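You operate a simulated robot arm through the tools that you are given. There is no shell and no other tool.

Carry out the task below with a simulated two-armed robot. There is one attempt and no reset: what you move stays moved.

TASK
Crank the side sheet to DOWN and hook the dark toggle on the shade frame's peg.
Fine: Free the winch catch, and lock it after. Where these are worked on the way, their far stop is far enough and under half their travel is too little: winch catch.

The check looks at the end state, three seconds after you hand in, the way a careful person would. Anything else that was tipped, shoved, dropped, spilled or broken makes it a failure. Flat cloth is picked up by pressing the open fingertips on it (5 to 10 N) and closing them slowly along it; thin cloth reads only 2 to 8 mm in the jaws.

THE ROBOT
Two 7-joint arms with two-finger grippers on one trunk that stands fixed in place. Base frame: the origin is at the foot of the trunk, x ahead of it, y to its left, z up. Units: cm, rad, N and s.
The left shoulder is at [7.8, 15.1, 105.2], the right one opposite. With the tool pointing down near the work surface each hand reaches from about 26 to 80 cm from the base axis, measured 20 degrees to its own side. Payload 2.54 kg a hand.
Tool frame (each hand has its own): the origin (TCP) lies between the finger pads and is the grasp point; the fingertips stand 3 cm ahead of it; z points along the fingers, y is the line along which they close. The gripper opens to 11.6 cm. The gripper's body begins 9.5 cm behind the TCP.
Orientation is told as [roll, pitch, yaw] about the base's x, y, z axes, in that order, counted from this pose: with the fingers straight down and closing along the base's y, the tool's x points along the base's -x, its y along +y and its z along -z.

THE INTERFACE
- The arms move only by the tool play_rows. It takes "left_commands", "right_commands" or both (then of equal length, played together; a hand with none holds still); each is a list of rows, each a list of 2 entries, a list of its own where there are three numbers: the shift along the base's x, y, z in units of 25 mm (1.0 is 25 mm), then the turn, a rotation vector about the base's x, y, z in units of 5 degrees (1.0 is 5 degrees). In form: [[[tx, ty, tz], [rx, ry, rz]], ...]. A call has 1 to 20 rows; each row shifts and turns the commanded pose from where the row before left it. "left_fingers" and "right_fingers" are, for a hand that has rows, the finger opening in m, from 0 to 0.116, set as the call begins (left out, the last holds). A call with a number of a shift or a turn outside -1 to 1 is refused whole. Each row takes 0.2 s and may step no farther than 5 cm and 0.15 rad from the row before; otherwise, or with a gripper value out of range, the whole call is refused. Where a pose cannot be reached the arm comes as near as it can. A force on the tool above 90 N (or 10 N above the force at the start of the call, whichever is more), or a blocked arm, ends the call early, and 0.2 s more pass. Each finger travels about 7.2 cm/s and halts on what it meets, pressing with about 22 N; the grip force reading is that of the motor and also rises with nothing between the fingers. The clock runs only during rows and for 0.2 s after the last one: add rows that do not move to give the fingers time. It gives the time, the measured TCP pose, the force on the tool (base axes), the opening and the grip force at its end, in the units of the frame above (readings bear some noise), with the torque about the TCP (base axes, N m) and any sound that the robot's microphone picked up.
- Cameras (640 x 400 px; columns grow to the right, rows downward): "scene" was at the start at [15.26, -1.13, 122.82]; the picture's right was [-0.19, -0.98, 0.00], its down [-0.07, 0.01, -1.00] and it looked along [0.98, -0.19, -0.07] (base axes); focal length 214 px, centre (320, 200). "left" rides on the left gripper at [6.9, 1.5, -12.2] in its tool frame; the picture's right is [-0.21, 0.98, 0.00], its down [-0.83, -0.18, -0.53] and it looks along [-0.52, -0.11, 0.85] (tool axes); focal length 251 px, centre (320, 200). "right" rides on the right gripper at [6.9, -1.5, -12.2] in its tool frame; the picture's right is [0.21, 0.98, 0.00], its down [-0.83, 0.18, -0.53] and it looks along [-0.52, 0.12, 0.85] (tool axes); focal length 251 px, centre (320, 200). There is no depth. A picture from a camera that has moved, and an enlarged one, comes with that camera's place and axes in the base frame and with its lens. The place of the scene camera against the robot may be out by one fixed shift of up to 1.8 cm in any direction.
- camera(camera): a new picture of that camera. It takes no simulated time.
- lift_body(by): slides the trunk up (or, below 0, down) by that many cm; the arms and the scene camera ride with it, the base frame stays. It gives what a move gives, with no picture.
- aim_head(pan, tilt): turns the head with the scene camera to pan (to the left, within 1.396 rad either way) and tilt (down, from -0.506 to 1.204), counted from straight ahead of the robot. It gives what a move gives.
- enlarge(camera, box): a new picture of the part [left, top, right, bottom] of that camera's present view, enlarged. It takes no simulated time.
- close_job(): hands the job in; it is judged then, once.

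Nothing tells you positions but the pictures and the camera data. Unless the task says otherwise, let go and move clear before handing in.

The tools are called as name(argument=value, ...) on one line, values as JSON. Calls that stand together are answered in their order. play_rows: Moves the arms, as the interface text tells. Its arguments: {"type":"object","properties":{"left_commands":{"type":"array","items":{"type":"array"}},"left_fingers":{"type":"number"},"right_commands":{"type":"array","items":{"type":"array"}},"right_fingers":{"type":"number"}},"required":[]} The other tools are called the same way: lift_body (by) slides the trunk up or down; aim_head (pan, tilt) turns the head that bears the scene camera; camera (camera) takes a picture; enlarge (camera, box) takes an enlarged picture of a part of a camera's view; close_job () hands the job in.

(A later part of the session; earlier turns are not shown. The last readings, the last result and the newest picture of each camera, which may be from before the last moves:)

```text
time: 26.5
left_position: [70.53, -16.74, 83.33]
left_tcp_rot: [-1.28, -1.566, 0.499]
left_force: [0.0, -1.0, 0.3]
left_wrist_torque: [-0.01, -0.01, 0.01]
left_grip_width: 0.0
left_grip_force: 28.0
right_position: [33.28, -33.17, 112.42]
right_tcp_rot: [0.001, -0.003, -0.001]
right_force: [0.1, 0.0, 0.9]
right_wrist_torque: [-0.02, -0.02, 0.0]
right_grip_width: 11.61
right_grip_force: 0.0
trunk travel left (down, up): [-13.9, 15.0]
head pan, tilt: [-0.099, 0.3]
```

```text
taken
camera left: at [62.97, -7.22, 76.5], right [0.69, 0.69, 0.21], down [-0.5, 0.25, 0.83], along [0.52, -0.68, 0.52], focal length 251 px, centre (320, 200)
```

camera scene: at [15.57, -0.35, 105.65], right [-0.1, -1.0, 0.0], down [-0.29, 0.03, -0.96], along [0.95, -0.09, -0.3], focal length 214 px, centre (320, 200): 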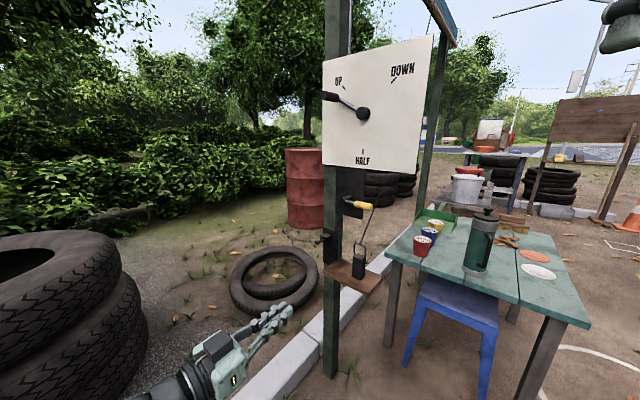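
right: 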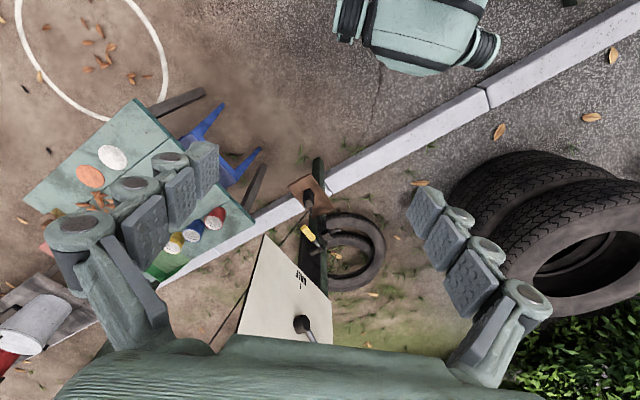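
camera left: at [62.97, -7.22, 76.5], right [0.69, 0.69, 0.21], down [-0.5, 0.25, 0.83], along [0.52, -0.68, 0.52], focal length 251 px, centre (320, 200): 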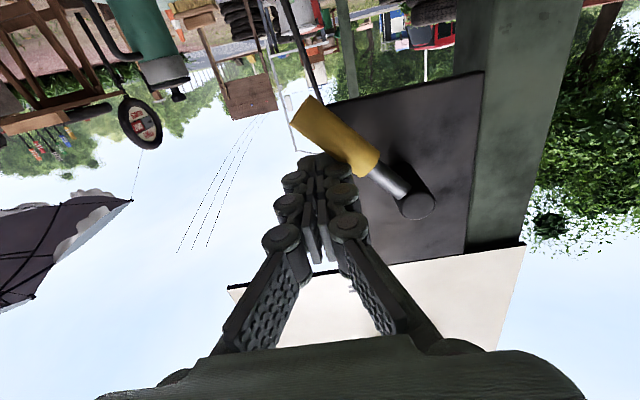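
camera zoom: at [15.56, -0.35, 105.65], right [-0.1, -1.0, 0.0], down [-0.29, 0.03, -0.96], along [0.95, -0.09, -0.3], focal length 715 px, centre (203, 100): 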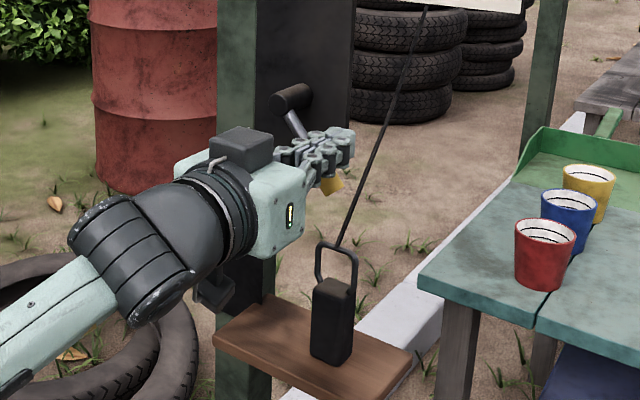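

play_rows(left_commands=[[[0.069, 0.069, -0.19], [0, 0, 0]], [[0.069, 0.069, -0.19], [0, 0, 0]], [[0.069, 0.069, -0.19], [0, 0, 0]]])

play_rows(left_commands=[[[0.113, 0.113, -0.147], [0, 0, 0]], [[0.113, 0.113, -0.147], [0, 0, 0]]])

camera(camera="left")

```text
time: 27.3
left_position: [71.03, -16.41, 81.94]
left_tcp_rot: [-1.227, -1.566, 0.444]
left_force: [-0.1, -0.3, 0.3]
left_wrist_torque: [0.0, -0.01, 0.0]
left_grip_width: 0.0
left_grip_force: 28.2
right_position: [33.47, -33.14, 112.37]
right_tcp_rot: [0.002, -0.001, 0.0]
right_force: [0.0, -0.2, -1.0]
right_wrist_torque: [0.0, 0.05, -0.01]
right_grip_width: 11.59
right_grip_force: 0.1
trunk travel left (down, up): [-13.9, 15.0]
head pan, tilt: [-0.099, 0.3]
```

```text
time: 27.9
left_position: [71.63, -15.71, 81.23]
left_tcp_rot: [-1.213, -1.567, 0.43]
left_force: [-0.2, 0.7, 0.6]
left_wrist_torque: [0.02, 0.0, -0.03]
left_grip_width: 0.01
left_grip_force: 28.5
right_position: [33.33, -33.06, 112.35]
right_tcp_rot: [0.0, -0.003, 0.001]
right_force: [-1.1, 0.7, 0.2]
right_wrist_torque: [0.01, 0.01, 0.02]
right_grip_width: 11.6
right_grip_force: 0.0
trunk travel left (down, up): [-13.9, 15.0]
head pan, tilt: [-0.099, 0.3]
```

```text
taken
camera left: at [63.99, -6.15, 74.33], right [0.69, 0.69, 0.21], down [-0.5, 0.25, 0.83], along [0.52, -0.68, 0.52], focal length 251 px, centre (320, 200)
```

left: 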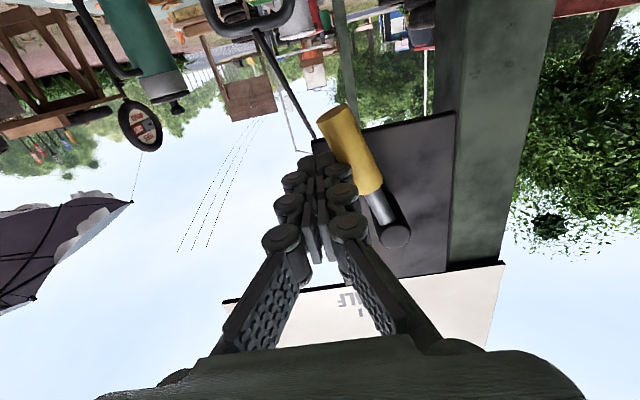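

play_rows(left_commands=[[[0.113, 0.113, -0.147], [0, 0, 0]], [[0.142, 0.142, -0.107], [0, 0, 0]], [[0.142, 0.142, -0.107], [0, 0, 0]]])

play_rows(left_commands=[[[0.142, 0.142, -0.107], [0, 0, 0]], [[0.142, 0.142, -0.06], [0, 0, 0]]])

camera(camera="left")

enlarge(camera="scene", box=[310, 170, 400, 290])

```text
time: 28.7
left_position: [71.9, -15.48, 80.9]
left_tcp_rot: [-3.008, -1.56, 2.208]
left_force: [-26.2, -19.0, 9.1]
left_wrist_torque: [0.0, -0.11, -0.28]
left_grip_width: 0.01
left_grip_force: 28.9
right_position: [33.21, -33.31, 112.49]
right_tcp_rot: [0.004, -0.007, 0.001]
right_force: [0.0, 0.2, 0.0]
right_wrist_torque: [-0.01, -0.01, 0.0]
right_grip_width: 11.59
right_grip_force: 0.0
trunk travel left (down, up): [-13.9, 15.0]
head pan, tilt: [-0.099, 0.3]
```

```text
time: 29.3
left_position: [71.92, -15.56, 80.84]
left_tcp_rot: [-3.019, -1.552, 2.207]
left_force: [-47.8, -25.1, 8.6]
left_wrist_torque: [-0.03, -0.08, -0.32]
left_grip_width: 0.0
left_grip_force: 29.2
right_position: [32.91, -33.34, 112.5]
right_tcp_rot: [0.004, -0.008, 0.001]
right_force: [-0.1, -1.0, 0.2]
right_wrist_torque: [0.0, 0.03, 0.0]
right_grip_width: 11.59
right_grip_force: 0.0
trunk travel left (down, up): [-13.9, 15.0]
head pan, tilt: [-0.099, 0.3]
```

```text
taken
camera left: at [64.69, -5.7, 73.8], right [0.71, 0.67, 0.21], down [-0.51, 0.28, 0.82], along [0.49, -0.68, 0.54], focal length 251 px, centre (320, 200)
```

left: 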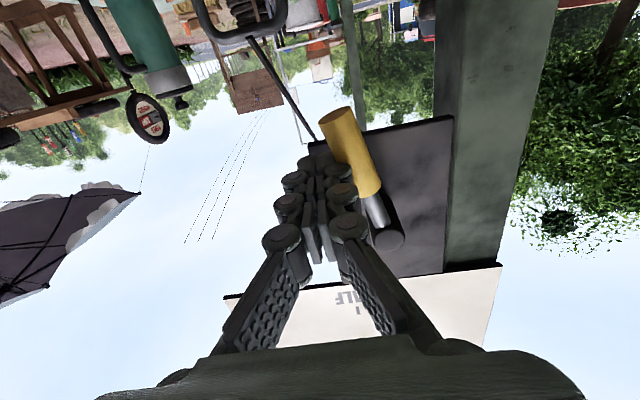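

```text
3.33 times, centred on (355, 230) of scene
camera zoom: at [15.18, -0.5, 105.73], right [-0.1, -1.0, 0.0], down [-0.29, 0.03, -0.96], along [0.95, -0.09, -0.29], focal length 715 px, centre (203, 100)
```

zoom: 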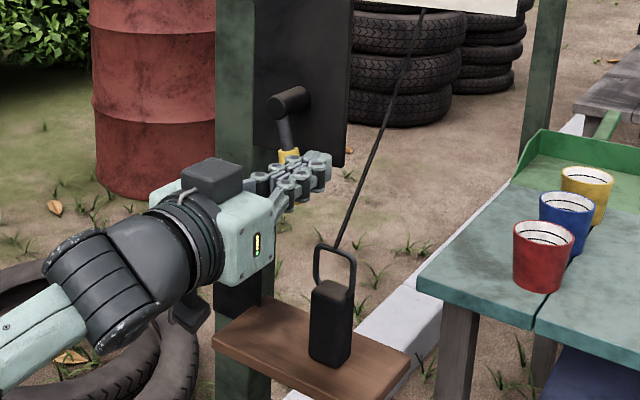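

The lever hit its far stop about 70° down, so the catch is free. I'll relieve the push, back out, and rise to the crank handle.

play_rows(left_commands=[[[-0.25, -0.25, 0.1], [0, 0, 0]], [[-0.2, -0.2, 0.1], [0, 0, 0]], [[-0.7, 0.7, 0], [0, 0, 0]], [[-0.7, 0.7, 0], [0, 0, 0]], [[-0.7, 0.7, 0], [0, 0, 0]], [[-0.7, 0.7, 0], [0, 0, 0]], [[0, 0, 0], [0, 0, 0]]])

enlarge(camera="scene", box=[310, 170, 400, 290])

camera(camera="left")

```text
time: 30.9
left_position: [65.11, -8.33, 80.33]
left_tcp_rot: [-1.183, -1.568, 0.402]
left_force: [0.5, -0.1, 0.0]
left_wrist_torque: [0.0, -0.02, -0.01]
left_grip_width: 0.0
left_grip_force: 28.7
right_position: [33.34, -33.22, 112.38]
right_tcp_rot: [0.003, -0.004, 0.001]
right_force: [-0.1, -0.2, -0.1]
right_wrist_torque: [-0.02, 0.04, 0.02]
right_grip_width: 11.6
right_grip_force: 0.1
trunk travel left (down, up): [-13.9, 15.0]
head pan, tilt: [-0.099, 0.3]
```

```text
3.33 times, centred on (355, 230) of scene
camera zoom: at [15.55, -0.34, 105.65], right [-0.1, -1.0, 0.0], down [-0.29, 0.03, -0.96], along [0.95, -0.09, -0.3], focal length 715 px, centre (203, 100)
```

zoom: 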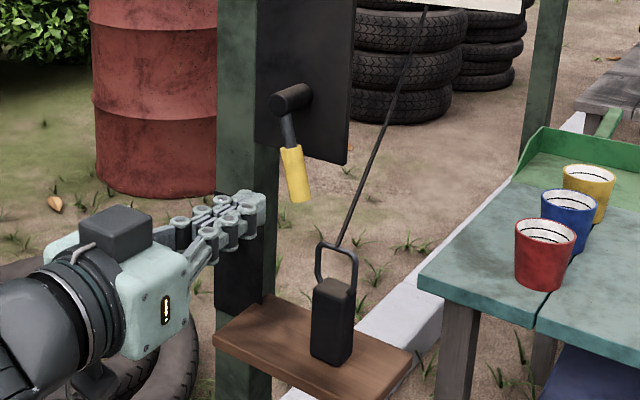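

```text
taken
camera left: at [57.45, 1.42, 73.45], right [0.69, 0.69, 0.21], down [-0.5, 0.25, 0.83], along [0.52, -0.68, 0.52], focal length 251 px, centre (320, 200)
```

left: 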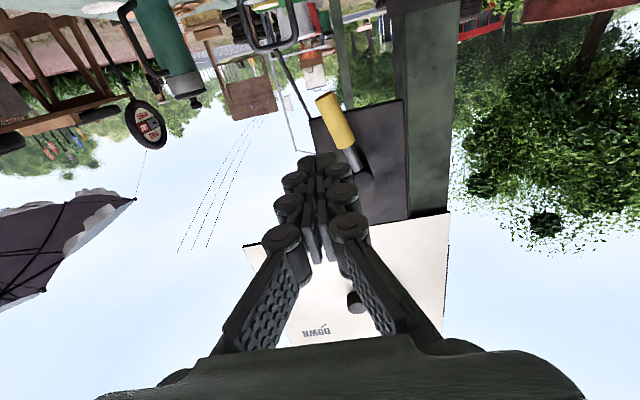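

The catch lever points down, so it is freed. Moving up to the crank handle with fingers opened to 5.5 cm.

play_rows(left_commands=[[[0.166, 0.15, 0.963], [0, 0, 0]], [[0.166, 0.15, 0.963], [0, 0, 0]], [[0.166, 0.15, 0.963], [0, 0, 0]], [[0.166, 0.15, 0.963], [0, 0, 0]], [[0.166, 0.15, 0.963], [0, 0, 0]], [[0.166, 0.15, 0.963], [0, 0, 0]], [[0.166, 0.15, 0.963], [0, 0, 0]], [[0.166, 0.15, 0.963], [0, 0, 0]], [[0.166, 0.15, 0.963], [0, 0, 0]], [[0.166, 0.15, 0.963], [0, 0, 0]], [[0.166, 0.15, 0.963], [0, 0, 0]], [[0.166, 0.15, 0.963], [0, 0, 0]], [[0.166, 0.15, 0.963], [0, 0, 0]], [[0.166, 0.15, 0.963], [0, 0, 0]], [[0, 0, 0], [0, 0, 0]]], left_fingers=0.055)

camera(camera="left")

enlarge(camera="scene", box=[290, 40, 440, 180])

```text
time: 34.1
left_position: [71.12, -2.96, 114.11]
left_tcp_rot: [-1.192, -1.567, 0.408]
left_force: [0.5, 0.1, 0.4]
left_wrist_torque: [0.01, -0.02, -0.06]
left_grip_width: 5.51
left_grip_force: 0.1
right_position: [33.56, -33.15, 112.33]
right_tcp_rot: [0.001, -0.002, -0.001]
right_force: [0.1, 0.6, 0.2]
right_wrist_torque: [-0.01, 0.02, -0.02]
right_grip_width: 11.57
right_grip_force: 0.0
trunk travel left (down, up): [-13.9, 15.0]
head pan, tilt: [-0.099, 0.3]
```

```text
taken
camera left: at [63.42, 6.67, 107.31], right [0.69, 0.69, 0.21], down [-0.5, 0.25, 0.83], along [0.52, -0.68, 0.52], focal length 251 px, centre (320, 200)
```

left: 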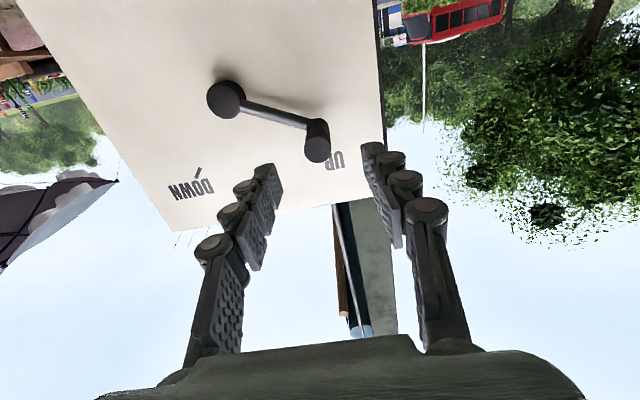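

```text
2.86 times, centred on (365, 110) of scene
camera zoom: at [15.56, -0.36, 105.65], right [-0.1, -1.0, 0.0], down [-0.29, 0.03, -0.96], along [0.95, -0.09, -0.3], focal length 613 px, centre (191, 457)
```

zoom: 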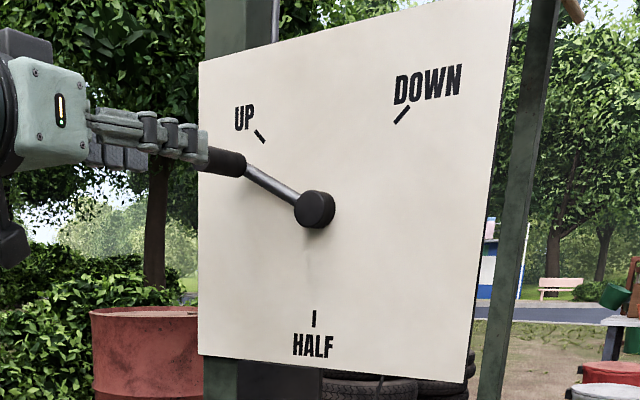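

The handle sits right between the fingers' line. I'll advance 8 cm along the handle and close.

play_rows(left_commands=[[[0.45, -0.46, 0], [0, 0, 0]], [[0.45, -0.46, 0], [0, 0, 0]], [[0.45, -0.46, 0], [0, 0, 0]], [[0.45, -0.46, 0], [0, 0, 0]], [[0.45, -0.46, 0], [0, 0, 0]], [[0, 0, 0], [0, 0, 0]]])

camera(camera="left")

enlarge(camera="scene", box=[290, 40, 440, 180])

```text
time: 35.5
left_position: [76.73, -8.65, 114.13]
left_tcp_rot: [-1.227, -1.568, 0.447]
left_force: [0.5, 0.3, 0.3]
left_wrist_torque: [0.04, 0.03, 0.03]
left_grip_width: 5.52
left_grip_force: 0.0
right_position: [33.38, -33.2, 112.28]
right_tcp_rot: [0.002, -0.002, 0.001]
right_force: [-0.3, 0.9, 0.2]
right_wrist_torque: [0.01, 0.02, 0.01]
right_grip_width: 11.6
right_grip_force: 0.1
trunk travel left (down, up): [-13.9, 15.0]
head pan, tilt: [-0.099, 0.3]
```

```text
taken
camera left: at [69.04, 0.91, 107.21], right [0.69, 0.69, 0.21], down [-0.5, 0.25, 0.83], along [0.52, -0.68, 0.52], focal length 251 px, centre (320, 200)
```

left: 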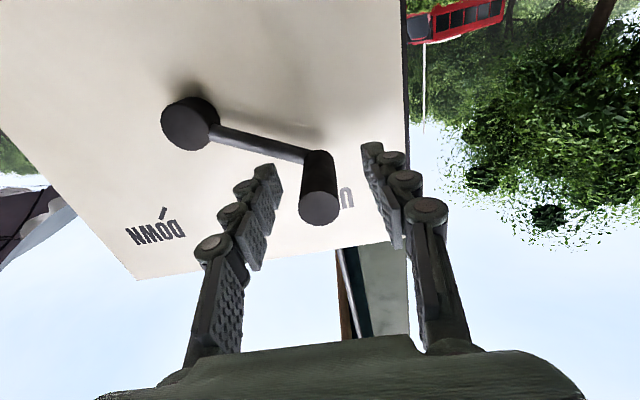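

```text
2.86 times, centred on (365, 110) of scene
camera zoom: at [15.56, -0.36, 105.65], right [-0.1, -1.0, 0.0], down [-0.29, 0.03, -0.96], along [0.95, -0.09, -0.3], focal length 613 px, centre (191, 457)
```

zoom: 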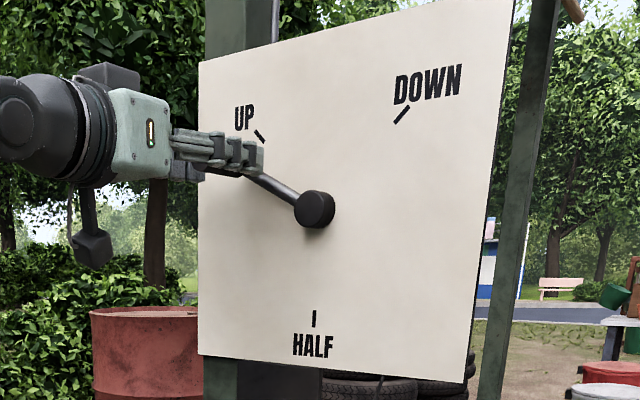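

Alignment is right: the handle lies between the pads. Closing on it.

play_rows(left_commands=[[[0, 0, 0], [0, 0, 0]], [[0, 0, 0], [0, 0, 0]], [[0, 0, 0], [0, 0, 0]], [[0, 0, 0], [0, 0, 0]]], left_fingers=0.0)

```text
time: 36.5
left_position: [76.59, -8.76, 114.06]
left_tcp_rot: [-1.096, -1.568, 0.313]
left_force: [-3.9, -1.3, -3.7]
left_wrist_torque: [-0.14, -0.01, -0.13]
left_grip_width: 2.11
left_grip_force: 45.1
right_position: [33.42, -33.16, 112.41]
right_tcp_rot: [0.001, -0.005, 0.0]
right_force: [-0.5, -0.5, 0.3]
right_wrist_torque: [0.01, 0.01, 0.03]
right_grip_width: 11.6
right_grip_force: 0.2
trunk travel left (down, up): [-13.9, 15.0]
head pan, tilt: [-0.099, 0.3]
```

Grip is on (2.1 cm). I'll start turning counter-clockwise (toward HALF) by 10° and check forces.

play_rows(left_commands=[[[0.091, 0.091, -0.3], [0, 0, 0]], [[0.074, 0.074, -0.308], [0, 0, 0]]])

enlarge(camera="scene", box=[290, 40, 440, 180])

```text
time: 37.1
left_position: [77.08, -8.44, 112.68]
left_tcp_rot: [-1.459, -1.568, 0.677]
left_force: [0.9, -6.3, 3.1]
left_wrist_torque: [-0.62, -0.22, -0.13]
left_grip_width: 2.08
left_grip_force: 45.4
right_position: [33.36, -33.27, 112.22]
right_tcp_rot: [0.002, -0.003, -0.001]
right_force: [0.3, 0.1, -0.5]
right_wrist_torque: [-0.01, 0.0, 0.02]
right_grip_width: 11.62
right_grip_force: 0.0
trunk travel left (down, up): [-13.9, 15.0]
head pan, tilt: [-0.099, 0.3]
```

```text
2.86 times, centred on (365, 110) of scene
camera zoom: at [15.53, -0.41, 105.66], right [-0.1, -1.0, 0.0], down [-0.29, 0.03, -0.96], along [0.95, -0.09, -0.3], focal length 613 px, centre (191, 457)
```

zoom: 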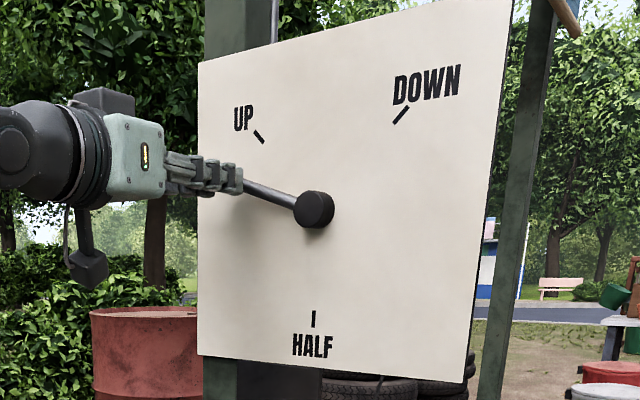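

It turns easily. Continue round.

play_rows(left_commands=[[[0.054, 0.054, -0.316], [0, 0, 0]], [[0.034, 0.034, -0.32], [0, 0, 0]], [[0.014, 0.014, -0.324], [0, 0, 0]], [[-0.006, -0.006, -0.324], [0, 0, 0]]])

play_rows(left_commands=[[[-0.025, -0.025, -0.32], [0, 0, 0]], [[-0.048, -0.048, -0.32], [0, 0, 0]], [[-0.065, -0.065, -0.312], [0, 0, 0]], [[-0.082, -0.082, -0.3], [0, 0, 0]]])

camera(camera="scene")

camera(camera="left")

```text
time: 38.1
left_position: [77.36, -8.11, 109.4]
left_tcp_rot: [-1.498, -1.568, 0.714]
left_force: [-1.5, -3.2, 4.7]
left_wrist_torque: [-0.71, -0.41, -0.11]
left_grip_width: 2.11
left_grip_force: 45.3
right_position: [33.49, -33.23, 112.29]
right_tcp_rot: [0.002, -0.003, -0.001]
right_force: [0.5, 0.9, 0.3]
right_wrist_torque: [0.03, -0.01, 0.04]
right_grip_width: 11.61
right_grip_force: 0.0
trunk travel left (down, up): [-13.9, 15.0]
head pan, tilt: [-0.099, 0.3]
```

```text
time: 39.1
left_position: [76.98, -8.5, 106.09]
left_tcp_rot: [-1.031, -1.562, 0.25]
left_force: [7.2, 0.0, 1.9]
left_wrist_torque: [-0.68, -0.19, 0.04]
left_grip_width: 2.11
left_grip_force: 45.1
right_position: [33.39, -33.16, 112.38]
right_tcp_rot: [0.003, -0.002, 0.0]
right_force: [-0.1, -0.2, 0.1]
right_wrist_torque: [-0.02, 0.01, -0.01]
right_grip_width: 11.6
right_grip_force: 0.0
trunk travel left (down, up): [-13.9, 15.0]
head pan, tilt: [-0.099, 0.3]
```

```text
taken
camera scene: at [15.6, -0.33, 105.64], right [-0.1, -1.0, 0.0], down [-0.29, 0.03, -0.96], along [0.95, -0.09, -0.3], focal length 214 px, centre (320, 200)
```

scene: 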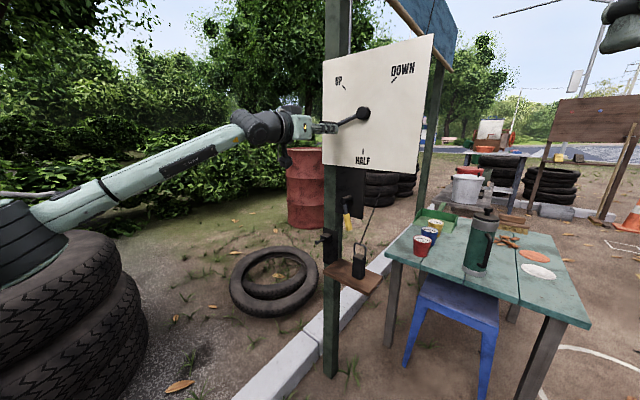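

```text
taken
camera left: at [69.29, 1.23, 99.22], right [0.69, 0.69, 0.21], down [-0.5, 0.25, 0.83], along [0.52, -0.68, 0.52], focal length 251 px, centre (320, 200)
```

left: 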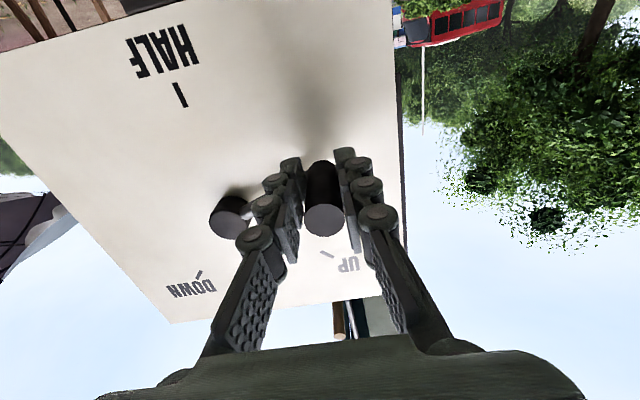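

The sheet is coming down as the crank turns, with low forces. Continuing through HALF.

play_rows(left_commands=[[[-0.105, -0.105, -0.292], [0, 0, 0]], [[-0.119, -0.119, -0.276], [0, 0, 0]], [[-0.136, -0.136, -0.26], [0, 0, 0]], [[-0.153, -0.153, -0.244], [0, 0, 0]], [[-0.167, -0.167, -0.224], [0, 0, 0]]])

play_rows(left_commands=[[[-0.178, -0.178, -0.2], [0, 0, 0]], [[-0.192, -0.192, -0.18], [0, 0, 0]], [[-0.201, -0.201, -0.156], [0, 0, 0]], [[-0.212, -0.212, -0.128], [0, 0, 0]]])

camera(camera="left")

```text
time: 40.3
left_position: [75.47, -9.84, 102.41]
left_tcp_rot: [-0.78, -1.558, 0.004]
left_force: [4.0, 22.1, -15.8]
left_wrist_torque: [-0.2, 0.11, 0.01]
left_grip_width: 1.99
left_grip_force: 44.8
right_position: [33.55, -32.89, 112.22]
right_tcp_rot: [-0.003, -0.001, 0.0]
right_force: [0.0, -0.6, -0.7]
right_wrist_torque: [-0.01, 0.0, 0.0]
right_grip_width: 11.59
right_grip_force: 0.0
trunk travel left (down, up): [-13.9, 15.0]
head pan, tilt: [-0.099, 0.3]
```

```text
time: 41.3
left_position: [73.74, -12.22, 100.14]
left_tcp_rot: [-0.439, -1.546, -0.339]
left_force: [15.1, 4.8, -29.0]
left_wrist_torque: [-0.07, 0.56, -0.05]
left_grip_width: 0.0
left_grip_force: 29.4
right_position: [33.84, -33.26, 112.14]
right_tcp_rot: [0.002, 0.0, -0.001]
right_force: [-0.5, 0.3, 0.6]
right_wrist_torque: [0.05, -0.06, 0.01]
right_grip_width: 11.57
right_grip_force: 0.0
trunk travel left (down, up): [-13.9, 15.0]
head pan, tilt: [-0.099, 0.3]
```

```text
taken
camera left: at [65.88, -2.57, 93.52], right [0.69, 0.69, 0.2], down [-0.49, 0.24, 0.84], along [0.53, -0.68, 0.5], focal length 251 px, centre (320, 200)
```

left: 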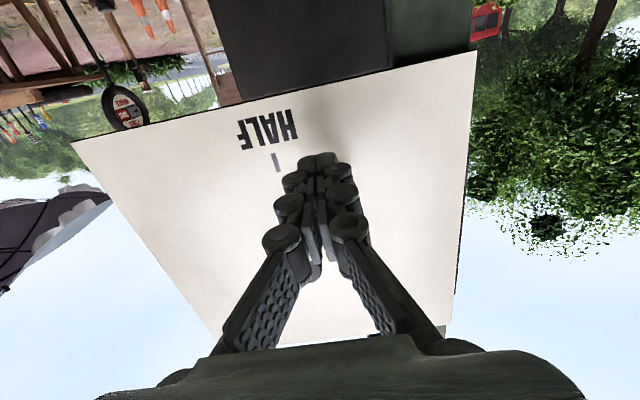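

The handle slipped out above the fingers. I'll drop slightly, back out and look at where the crank stands.

play_rows(left_commands=[[[0, 0, -0.7], [0, 0, 0]], [[-0.6, 0.6, 0], [0, 0, 0]], [[-0.6, 0.6, 0], [0, 0, 0]], [[-0.6, 0.6, 0], [0, 0, 0]], [[-0.6, 0.6, 0], [0, 0, 0]], [[0, 0, 0], [0, 0, 0]]])

camera(camera="left")

enlarge(camera="scene", box=[290, 40, 440, 180])

```text
time: 42.7
left_position: [67.2, -6.24, 99.59]
left_tcp_rot: [-1.262, -1.568, 0.478]
left_force: [-0.3, 0.2, 0.2]
left_wrist_torque: [0.0, -0.05, -0.01]
left_grip_width: 0.01
left_grip_force: 29.2
right_position: [33.41, -33.21, 112.34]
right_tcp_rot: [0.002, -0.003, 0.0]
right_force: [0.0, -0.2, -0.1]
right_wrist_torque: [-0.02, 0.01, 0.0]
right_grip_width: 11.6
right_grip_force: 0.1
trunk travel left (down, up): [-13.9, 15.0]
head pan, tilt: [-0.099, 0.3]
```

```text
taken
camera left: at [59.57, 3.47, 92.72], right [0.69, 0.69, 0.21], down [-0.5, 0.25, 0.83], along [0.52, -0.68, 0.52], focal length 251 px, centre (320, 200)
```

left: 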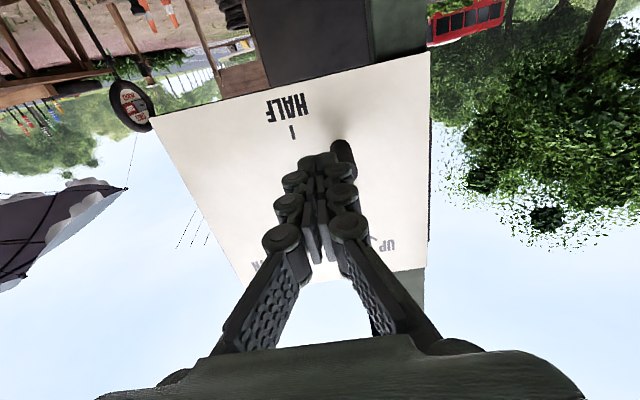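

```text
2.86 times, centred on (365, 110) of scene
camera zoom: at [15.56, -0.34, 105.65], right [-0.1, -1.0, 0.0], down [-0.29, 0.03, -0.96], along [0.95, -0.09, -0.3], focal length 613 px, centre (191, 457)
```

zoom: 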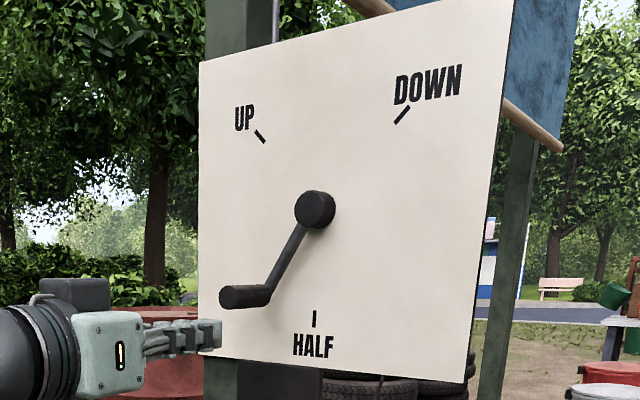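

play_rows(left_commands=[[[0, 0, 0], [0, 0, 0]], [[0, 0, 0], [0, 0, 0]], [[0, 0, 0], [0, 0, 0]], [[0, 0, 0], [0, 0, 0]]], left_fingers=0.06)

camera(camera="left")

enlarge(camera="left", box=[240, 80, 440, 280])

```text
time: 43.7
left_position: [67.31, -6.22, 99.55]
left_tcp_rot: [-1.209, -1.568, 0.427]
left_force: [-0.3, -0.1, 0.2]
left_wrist_torque: [0.04, -0.01, 0.03]
left_grip_width: 6.0
left_grip_force: 0.1
right_position: [33.4, -33.22, 112.28]
right_tcp_rot: [0.002, -0.001, 0.0]
right_force: [0.0, 0.1, -0.4]
right_wrist_torque: [-0.03, -0.05, -0.03]
right_grip_width: 11.59
right_grip_force: 0.0
trunk travel left (down, up): [-13.9, 15.0]
head pan, tilt: [-0.099, 0.3]
```

```text
taken
camera left: at [59.6, 3.46, 92.7], right [0.69, 0.69, 0.21], down [-0.5, 0.25, 0.83], along [0.52, -0.68, 0.52], focal length 251 px, centre (320, 200)
```

left: 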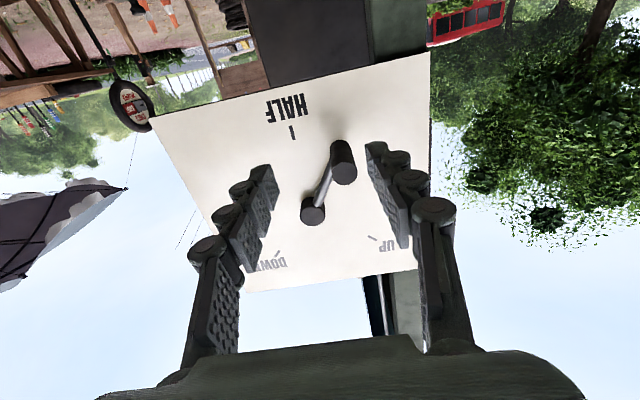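

```text
2.00 times, centred on (340, 180) of left
camera zoom: at [59.6, 3.46, 92.7], right [0.69, 0.69, 0.21], down [-0.5, 0.25, 0.83], along [0.52, -0.68, 0.52], focal length 503 px, centre (280, 240)
```

zoom: 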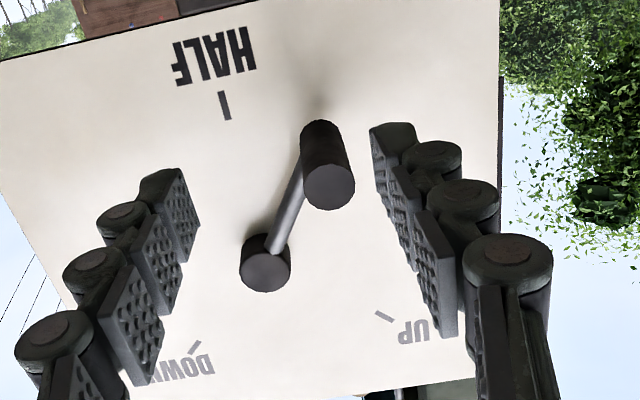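

Good view of the crank: it's now at about 240°, and the handle is ~1.7 cm left and ~2.6 cm above my hand axis. I'll re-align and check before gripping.

play_rows(left_commands=[[[0.235, 0.235, 0.5], [0, 0, 0]], [[0.235, 0.235, 0.5], [0, 0, 0]], [[0, 0, 0], [0, 0, 0]]])

enlarge(camera="left", box=[220, 80, 420, 280])

```text
time: 44.5
left_position: [68.44, -5.01, 102.07]
left_tcp_rot: [-1.174, -1.566, 0.391]
left_force: [-0.3, 0.3, -0.5]
left_wrist_torque: [-0.01, 0.0, 0.03]
left_grip_width: 6.04
left_grip_force: 0.0
right_position: [33.43, -33.24, 112.33]
right_tcp_rot: [0.002, -0.002, 0.0]
right_force: [1.2, 0.7, 0.1]
right_wrist_torque: [0.0, -0.01, 0.01]
right_grip_width: 11.59
right_grip_force: 0.0
trunk travel left (down, up): [-13.9, 15.0]
head pan, tilt: [-0.099, 0.3]
```

```text
2.00 times, centred on (320, 180) of left
camera zoom: at [60.74, 4.66, 95.2], right [0.69, 0.69, 0.21], down [-0.5, 0.25, 0.83], along [0.52, -0.68, 0.52], focal length 503 px, centre (320, 240)
```

zoom: 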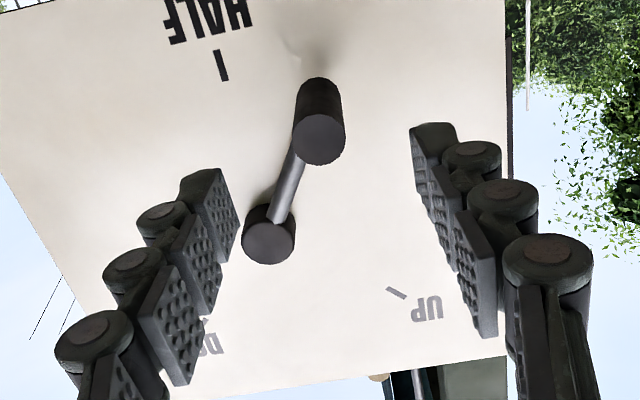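

Handle alignment checks out, and I suspect the earlier grip slid because the tangential force was carried only by friction. I'll use the closed fingers as a rod behind the handle (trailing side) and push it around the circle.

play_rows(left_commands=[[[0.3, 0.3, 0.3], [0, 0, 0]], [[0.3, 0.3, 0.31], [0, 0, 0]], [[0, 0, 0], [0, 0, 0]], [[0, 0, 0], [0, 0, 0]], [[0, 0, 0], [0, 0, 0]]], left_fingers=0.0)

camera(camera="left")

```text
time: 45.7
left_position: [69.9, -3.52, 103.69]
left_tcp_rot: [-1.213, -1.567, 0.431]
left_force: [-1.1, 0.3, -0.3]
left_wrist_torque: [0.03, -0.01, 0.01]
left_grip_width: 0.0
left_grip_force: 22.0
right_position: [33.39, -33.16, 112.37]
right_tcp_rot: [0.0, -0.001, 0.001]
right_force: [0.6, 0.0, -0.9]
right_wrist_torque: [0.02, -0.01, 0.0]
right_grip_width: 11.6
right_grip_force: 0.0
trunk travel left (down, up): [-13.9, 15.0]
head pan, tilt: [-0.099, 0.3]
```

```text
taken
camera left: at [62.21, 6.12, 96.76], right [0.69, 0.69, 0.21], down [-0.5, 0.25, 0.83], along [0.52, -0.68, 0.52], focal length 251 px, centre (320, 200)
```

left: 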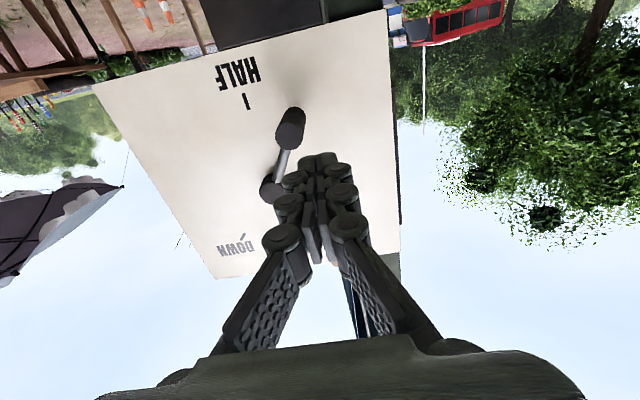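

play_rows(left_commands=[[[0.47, -0.47, 0], [0, 0, 0]], [[0.47, -0.47, 0], [0, 0, 0]], [[0.47, -0.47, 0], [0, 0, 0]], [[0.47, -0.47, 0], [0, 0, 0]], [[0.47, -0.47, 0], [0, 0, 0]], [[0, 0, 0], [0, 0, 0]]])

camera(camera="left")

enlarge(camera="scene", box=[290, 40, 440, 180])

```text
time: 47.1
left_position: [75.68, -9.4, 103.6]
left_tcp_rot: [-1.2, -1.566, 0.416]
left_force: [-1.4, 0.0, -0.2]
left_wrist_torque: [0.02, 0.01, 0.0]
left_grip_width: 0.02
left_grip_force: 21.9
right_position: [33.53, -33.22, 112.3]
right_tcp_rot: [0.002, -0.002, 0.0]
right_force: [0.0, 0.2, -0.2]
right_wrist_torque: [-0.01, -0.02, 0.0]
right_grip_width: 11.6
right_grip_force: 0.1
trunk travel left (down, up): [-13.9, 15.0]
head pan, tilt: [-0.099, 0.3]
```

```text
taken
camera left: at [68.09, 0.21, 96.78], right [0.69, 0.69, 0.21], down [-0.5, 0.25, 0.83], along [0.52, -0.68, 0.52], focal length 251 px, centre (320, 200)
```

left: 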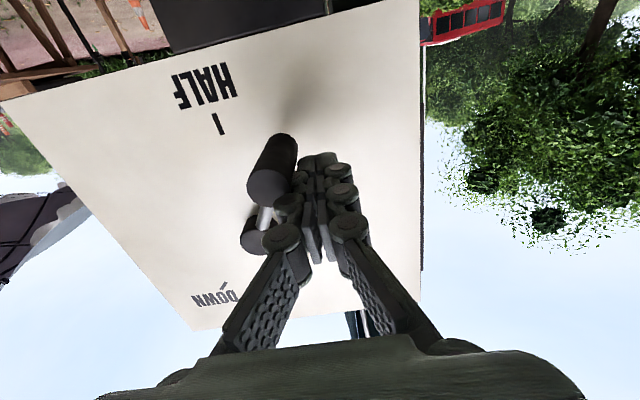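

```text
2.86 times, centred on (365, 110) of scene
camera zoom: at [15.56, -0.36, 105.65], right [-0.1, -1.0, 0.0], down [-0.29, 0.03, -0.96], along [0.95, -0.09, -0.3], focal length 613 px, centre (191, 457)
```

zoom: 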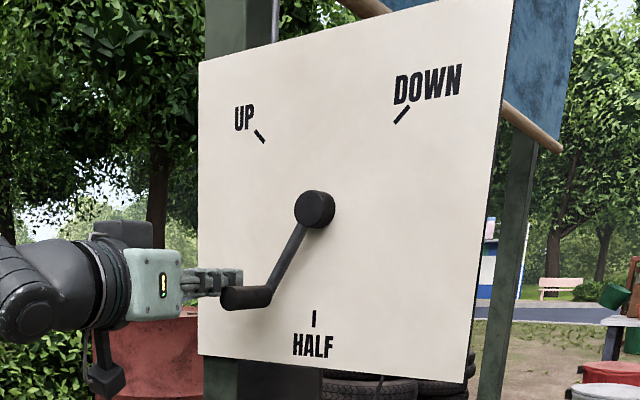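

The rod is on the trailing side of the handle. Pushing around in chunks.

play_rows(left_commands=[[[-0.161, -0.161, -0.232], [0, 0, 0]], [[-0.173, -0.173, -0.208], [0, 0, 0]], [[-0.187, -0.187, -0.188], [0, 0, 0]], [[-0.195, -0.195, -0.164], [0, 0, 0]]])

camera(camera="left")

enlarge(camera="scene", box=[290, 40, 440, 180])

```text
time: 48.1
left_position: [74.01, -11.09, 101.57]
left_tcp_rot: [-1.003, -1.567, 0.222]
left_force: [0.6, 1.1, 0.0]
left_wrist_torque: [-0.01, 0.01, 0.0]
left_grip_width: 0.0
left_grip_force: 22.3
right_position: [33.41, -33.09, 112.33]
right_tcp_rot: [0.001, -0.001, -0.002]
right_force: [-0.4, 0.0, 0.2]
right_wrist_torque: [0.04, -0.02, -0.01]
right_grip_width: 11.59
right_grip_force: 0.0
trunk travel left (down, up): [-13.9, 15.0]
head pan, tilt: [-0.099, 0.3]
```

```text
taken
camera left: at [66.29, -1.57, 94.64], right [0.69, 0.69, 0.21], down [-0.5, 0.25, 0.83], along [0.52, -0.68, 0.52], focal length 251 px, centre (320, 200)
```

left: 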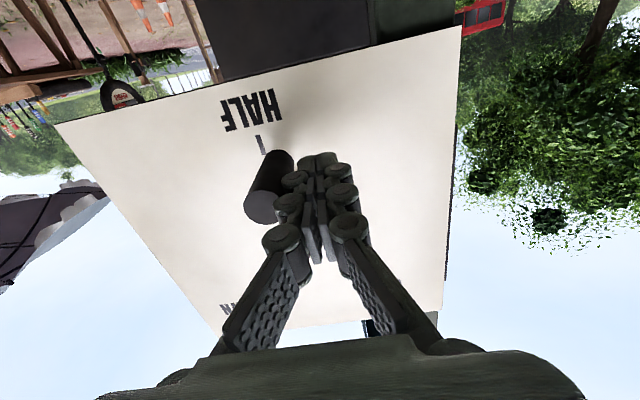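

```text
2.86 times, centred on (365, 110) of scene
camera zoom: at [15.57, -0.35, 105.64], right [-0.1, -1.0, 0.0], down [-0.29, 0.03, -0.96], along [0.95, -0.09, -0.3], focal length 613 px, centre (191, 457)
```

zoom: 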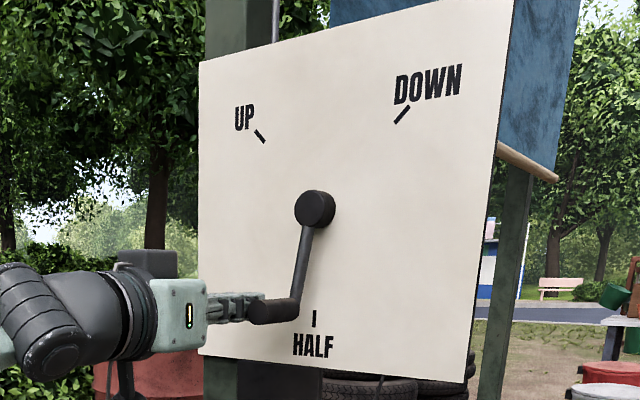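

Works well. Continue.

play_rows(left_commands=[[[-0.207, -0.207, -0.12], [0, 0, 0]], [[-0.212, -0.212, -0.09], [0, 0, 0]], [[-0.221, -0.221, -0.06], [0, 0, 0]], [[-0.224, -0.224, -0.04], [0, 0, 0]], [[-0.226, -0.226, -0.02], [0, 0, 0]], [[-0.226, -0.226, 0.01], [0, 0, 0]]])

camera(camera="left")

enlarge(camera="scene", box=[290, 40, 440, 180])

```text
time: 49.5
left_position: [70.65, -14.54, 100.78]
left_tcp_rot: [-1.202, -1.567, 0.42]
left_force: [1.1, 0.9, 0.4]
left_wrist_torque: [-0.02, -0.03, -0.02]
left_grip_width: 0.0
left_grip_force: 22.2
right_position: [33.4, -33.19, 112.19]
right_tcp_rot: [0.003, -0.003, 0.0]
right_force: [0.2, 0.4, -0.2]
right_wrist_torque: [-0.01, 0.0, 0.01]
right_grip_width: 11.61
right_grip_force: 0.0
trunk travel left (down, up): [-13.9, 15.0]
head pan, tilt: [-0.099, 0.3]
```

```text
taken
camera left: at [62.97, -4.94, 93.93], right [0.69, 0.69, 0.21], down [-0.5, 0.25, 0.83], along [0.52, -0.68, 0.52], focal length 251 px, centre (320, 200)
```

left: 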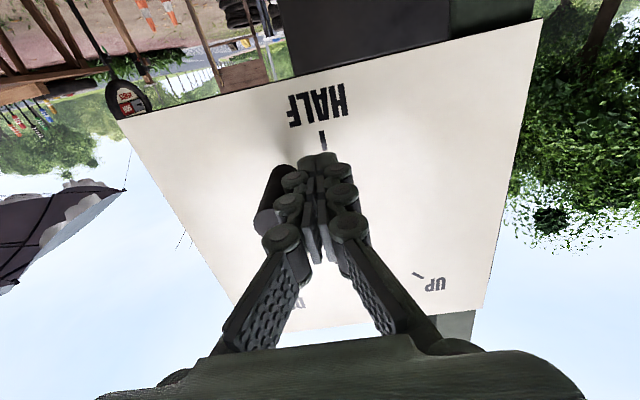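

```text
2.86 times, centred on (365, 110) of scene
camera zoom: at [15.57, -0.34, 105.65], right [-0.1, -1.0, 0.0], down [-0.29, 0.03, -0.96], along [0.95, -0.09, -0.3], focal length 613 px, centre (191, 457)
```

zoom: 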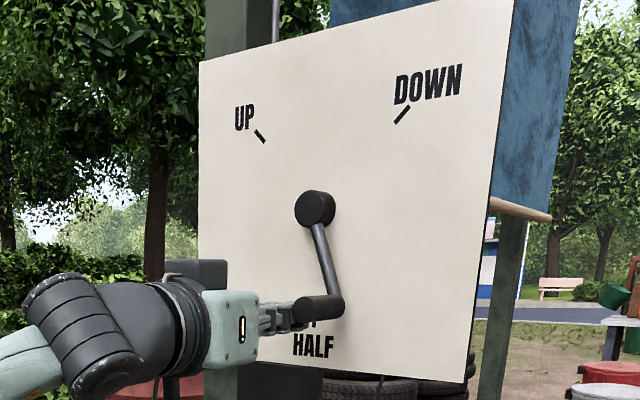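

play_rows(left_commands=[[[-0.249, -0.249, 0.104], [0, 0, 0]], [[-0.218, -0.218, 0.12], [0, 0, 0]], [[-0.221, -0.221, 0.068], [0, 0, 0]], [[-0.212, -0.212, 0.096], [0, 0, 0]], [[-0.209, -0.209, 0.12], [0, 0, 0]], [[-0.198, -0.198, 0.148], [0, 0, 0]], [[-0.19, -0.19, 0.172], [0, 0, 0]]])

camera(camera="left")

enlarge(camera="scene", box=[290, 40, 440, 180])

```text
time: 51.1
left_position: [66.91, -18.29, 102.86]
left_tcp_rot: [-1.055, -1.563, 0.272]
left_force: [1.5, 1.4, -1.0]
left_wrist_torque: [-0.02, 0.02, 0.0]
left_grip_width: 0.0
left_grip_force: 21.9
right_position: [33.39, -33.17, 112.31]
right_tcp_rot: [0.001, -0.003, 0.0]
right_force: [0.3, 0.1, -0.2]
right_wrist_torque: [0.0, 0.02, 0.01]
right_grip_width: 11.61
right_grip_force: 0.1
trunk travel left (down, up): [-13.9, 15.0]
head pan, tilt: [-0.099, 0.3]
```

```text
taken
camera left: at [59.22, -8.62, 96.01], right [0.69, 0.69, 0.21], down [-0.5, 0.25, 0.83], along [0.52, -0.68, 0.52], focal length 251 px, centre (320, 200)
```

left: 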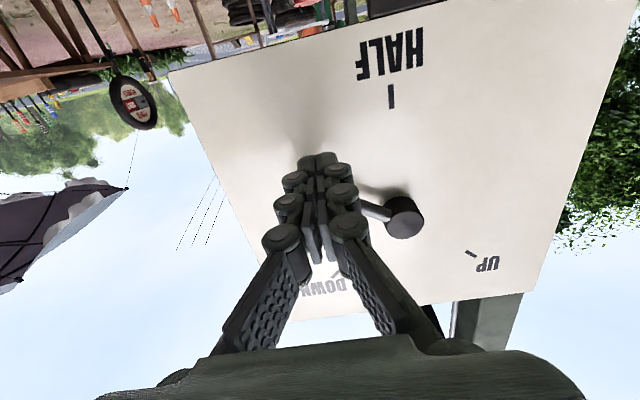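

```text
2.86 times, centred on (365, 110) of scene
camera zoom: at [15.59, -0.35, 105.64], right [-0.1, -1.0, 0.0], down [-0.29, 0.03, -0.96], along [0.95, -0.09, -0.3], focal length 613 px, centre (191, 457)
```

zoom: 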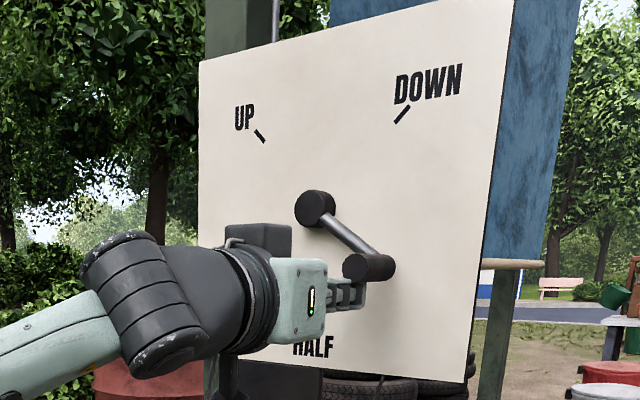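

play_rows(left_commands=[[[-0.178, -0.178, 0.192], [0, 0, 0]], [[-0.164, -0.164, 0.216], [0, 0, 0]], [[-0.153, -0.153, 0.232], [0, 0, 0]], [[-0.136, -0.136, 0.252], [0, 0, 0]], [[-0.122, -0.122, 0.268], [0, 0, 0]], [[-0.105, -0.105, 0.28], [0, 0, 0]]])

camera(camera="left")

enlarge(camera="scene", box=[290, 40, 440, 180])

```text
time: 52.5
left_position: [64.56, -20.57, 106.66]
left_tcp_rot: [-1.374, -1.566, 0.587]
left_force: [0.5, -0.4, -1.2]
left_wrist_torque: [0.0, 0.02, 0.0]
left_grip_width: 0.0
left_grip_force: 22.5
right_position: [33.42, -33.09, 112.38]
right_tcp_rot: [0.0, -0.002, -0.001]
right_force: [0.1, 0.4, 0.0]
right_wrist_torque: [0.01, 0.01, 0.01]
right_grip_width: 11.6
right_grip_force: 0.0
trunk travel left (down, up): [-13.9, 15.0]
head pan, tilt: [-0.099, 0.3]
```

```text
taken
camera left: at [57.01, -10.85, 99.71], right [0.69, 0.69, 0.21], down [-0.5, 0.25, 0.83], along [0.52, -0.68, 0.52], focal length 251 px, centre (320, 200)
```

left: 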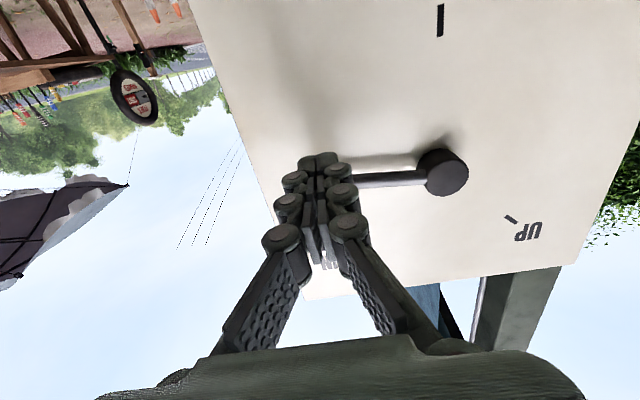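

```text
2.86 times, centred on (365, 110) of scene
camera zoom: at [15.57, -0.36, 105.65], right [-0.1, -1.0, 0.0], down [-0.29, 0.03, -0.96], along [0.95, -0.09, -0.3], focal length 613 px, centre (191, 457)
```

zoom: 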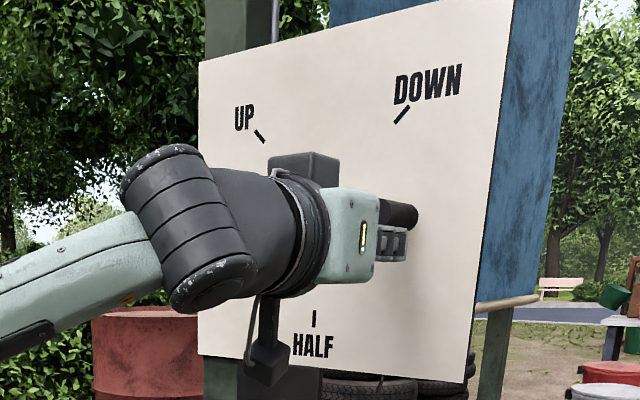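

play_rows(left_commands=[[[-0.085, -0.085, 0.296], [0, 0, 0]], [[-0.068, -0.068, 0.3], [0, 0, 0]], [[-0.048, -0.048, 0.312], [0, 0, 0]], [[-0.031, -0.031, 0.316], [0, 0, 0]], [[-0.008, -0.008, 0.316], [0, 0, 0]], [[0.008, 0.008, 0.316], [0, 0, 0]]])

camera(camera="left")

enlarge(camera="scene", box=[290, 40, 440, 180])

```text
time: 53.9
left_position: [64.3, -21.04, 111.22]
left_tcp_rot: [-1.224, -1.565, 0.442]
left_force: [1.3, 1.4, -3.4]
left_wrist_torque: [-0.01, 0.07, 0.04]
left_grip_width: 0.0
left_grip_force: 28.8
right_position: [33.39, -33.15, 112.29]
right_tcp_rot: [0.002, -0.004, 0.0]
right_force: [-0.3, 0.3, -0.3]
right_wrist_torque: [0.01, -0.02, 0.01]
right_grip_width: 11.59
right_grip_force: 0.1
trunk travel left (down, up): [-13.9, 15.0]
head pan, tilt: [-0.099, 0.3]
```

```text
taken
camera left: at [56.58, -11.36, 104.24], right [0.69, 0.69, 0.21], down [-0.5, 0.25, 0.83], along [0.52, -0.68, 0.52], focal length 251 px, centre (320, 200)
```

left: 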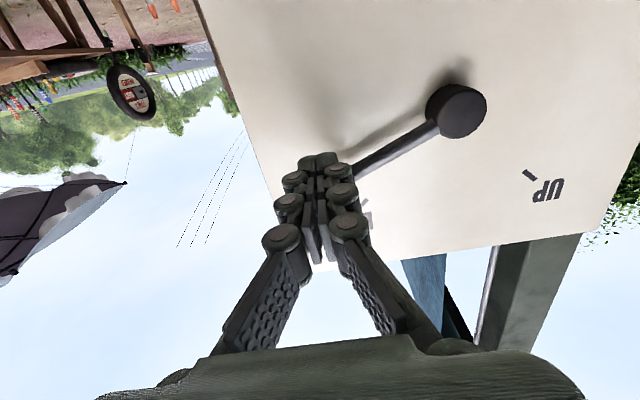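

```text
2.86 times, centred on (365, 110) of scene
camera zoom: at [15.6, -0.35, 105.64], right [-0.1, -1.0, 0.0], down [-0.29, 0.03, -0.96], along [0.95, -0.09, -0.3], focal length 613 px, centre (191, 457)
```

zoom: 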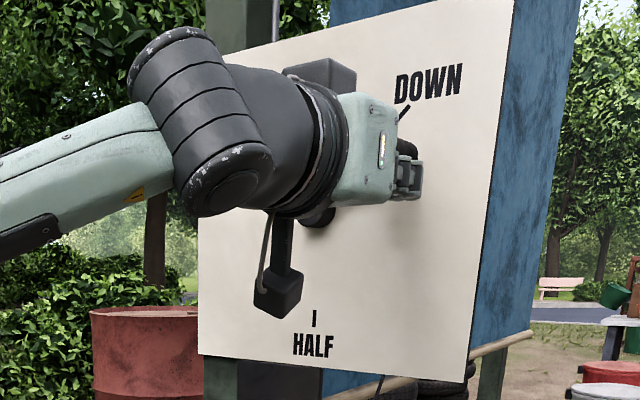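

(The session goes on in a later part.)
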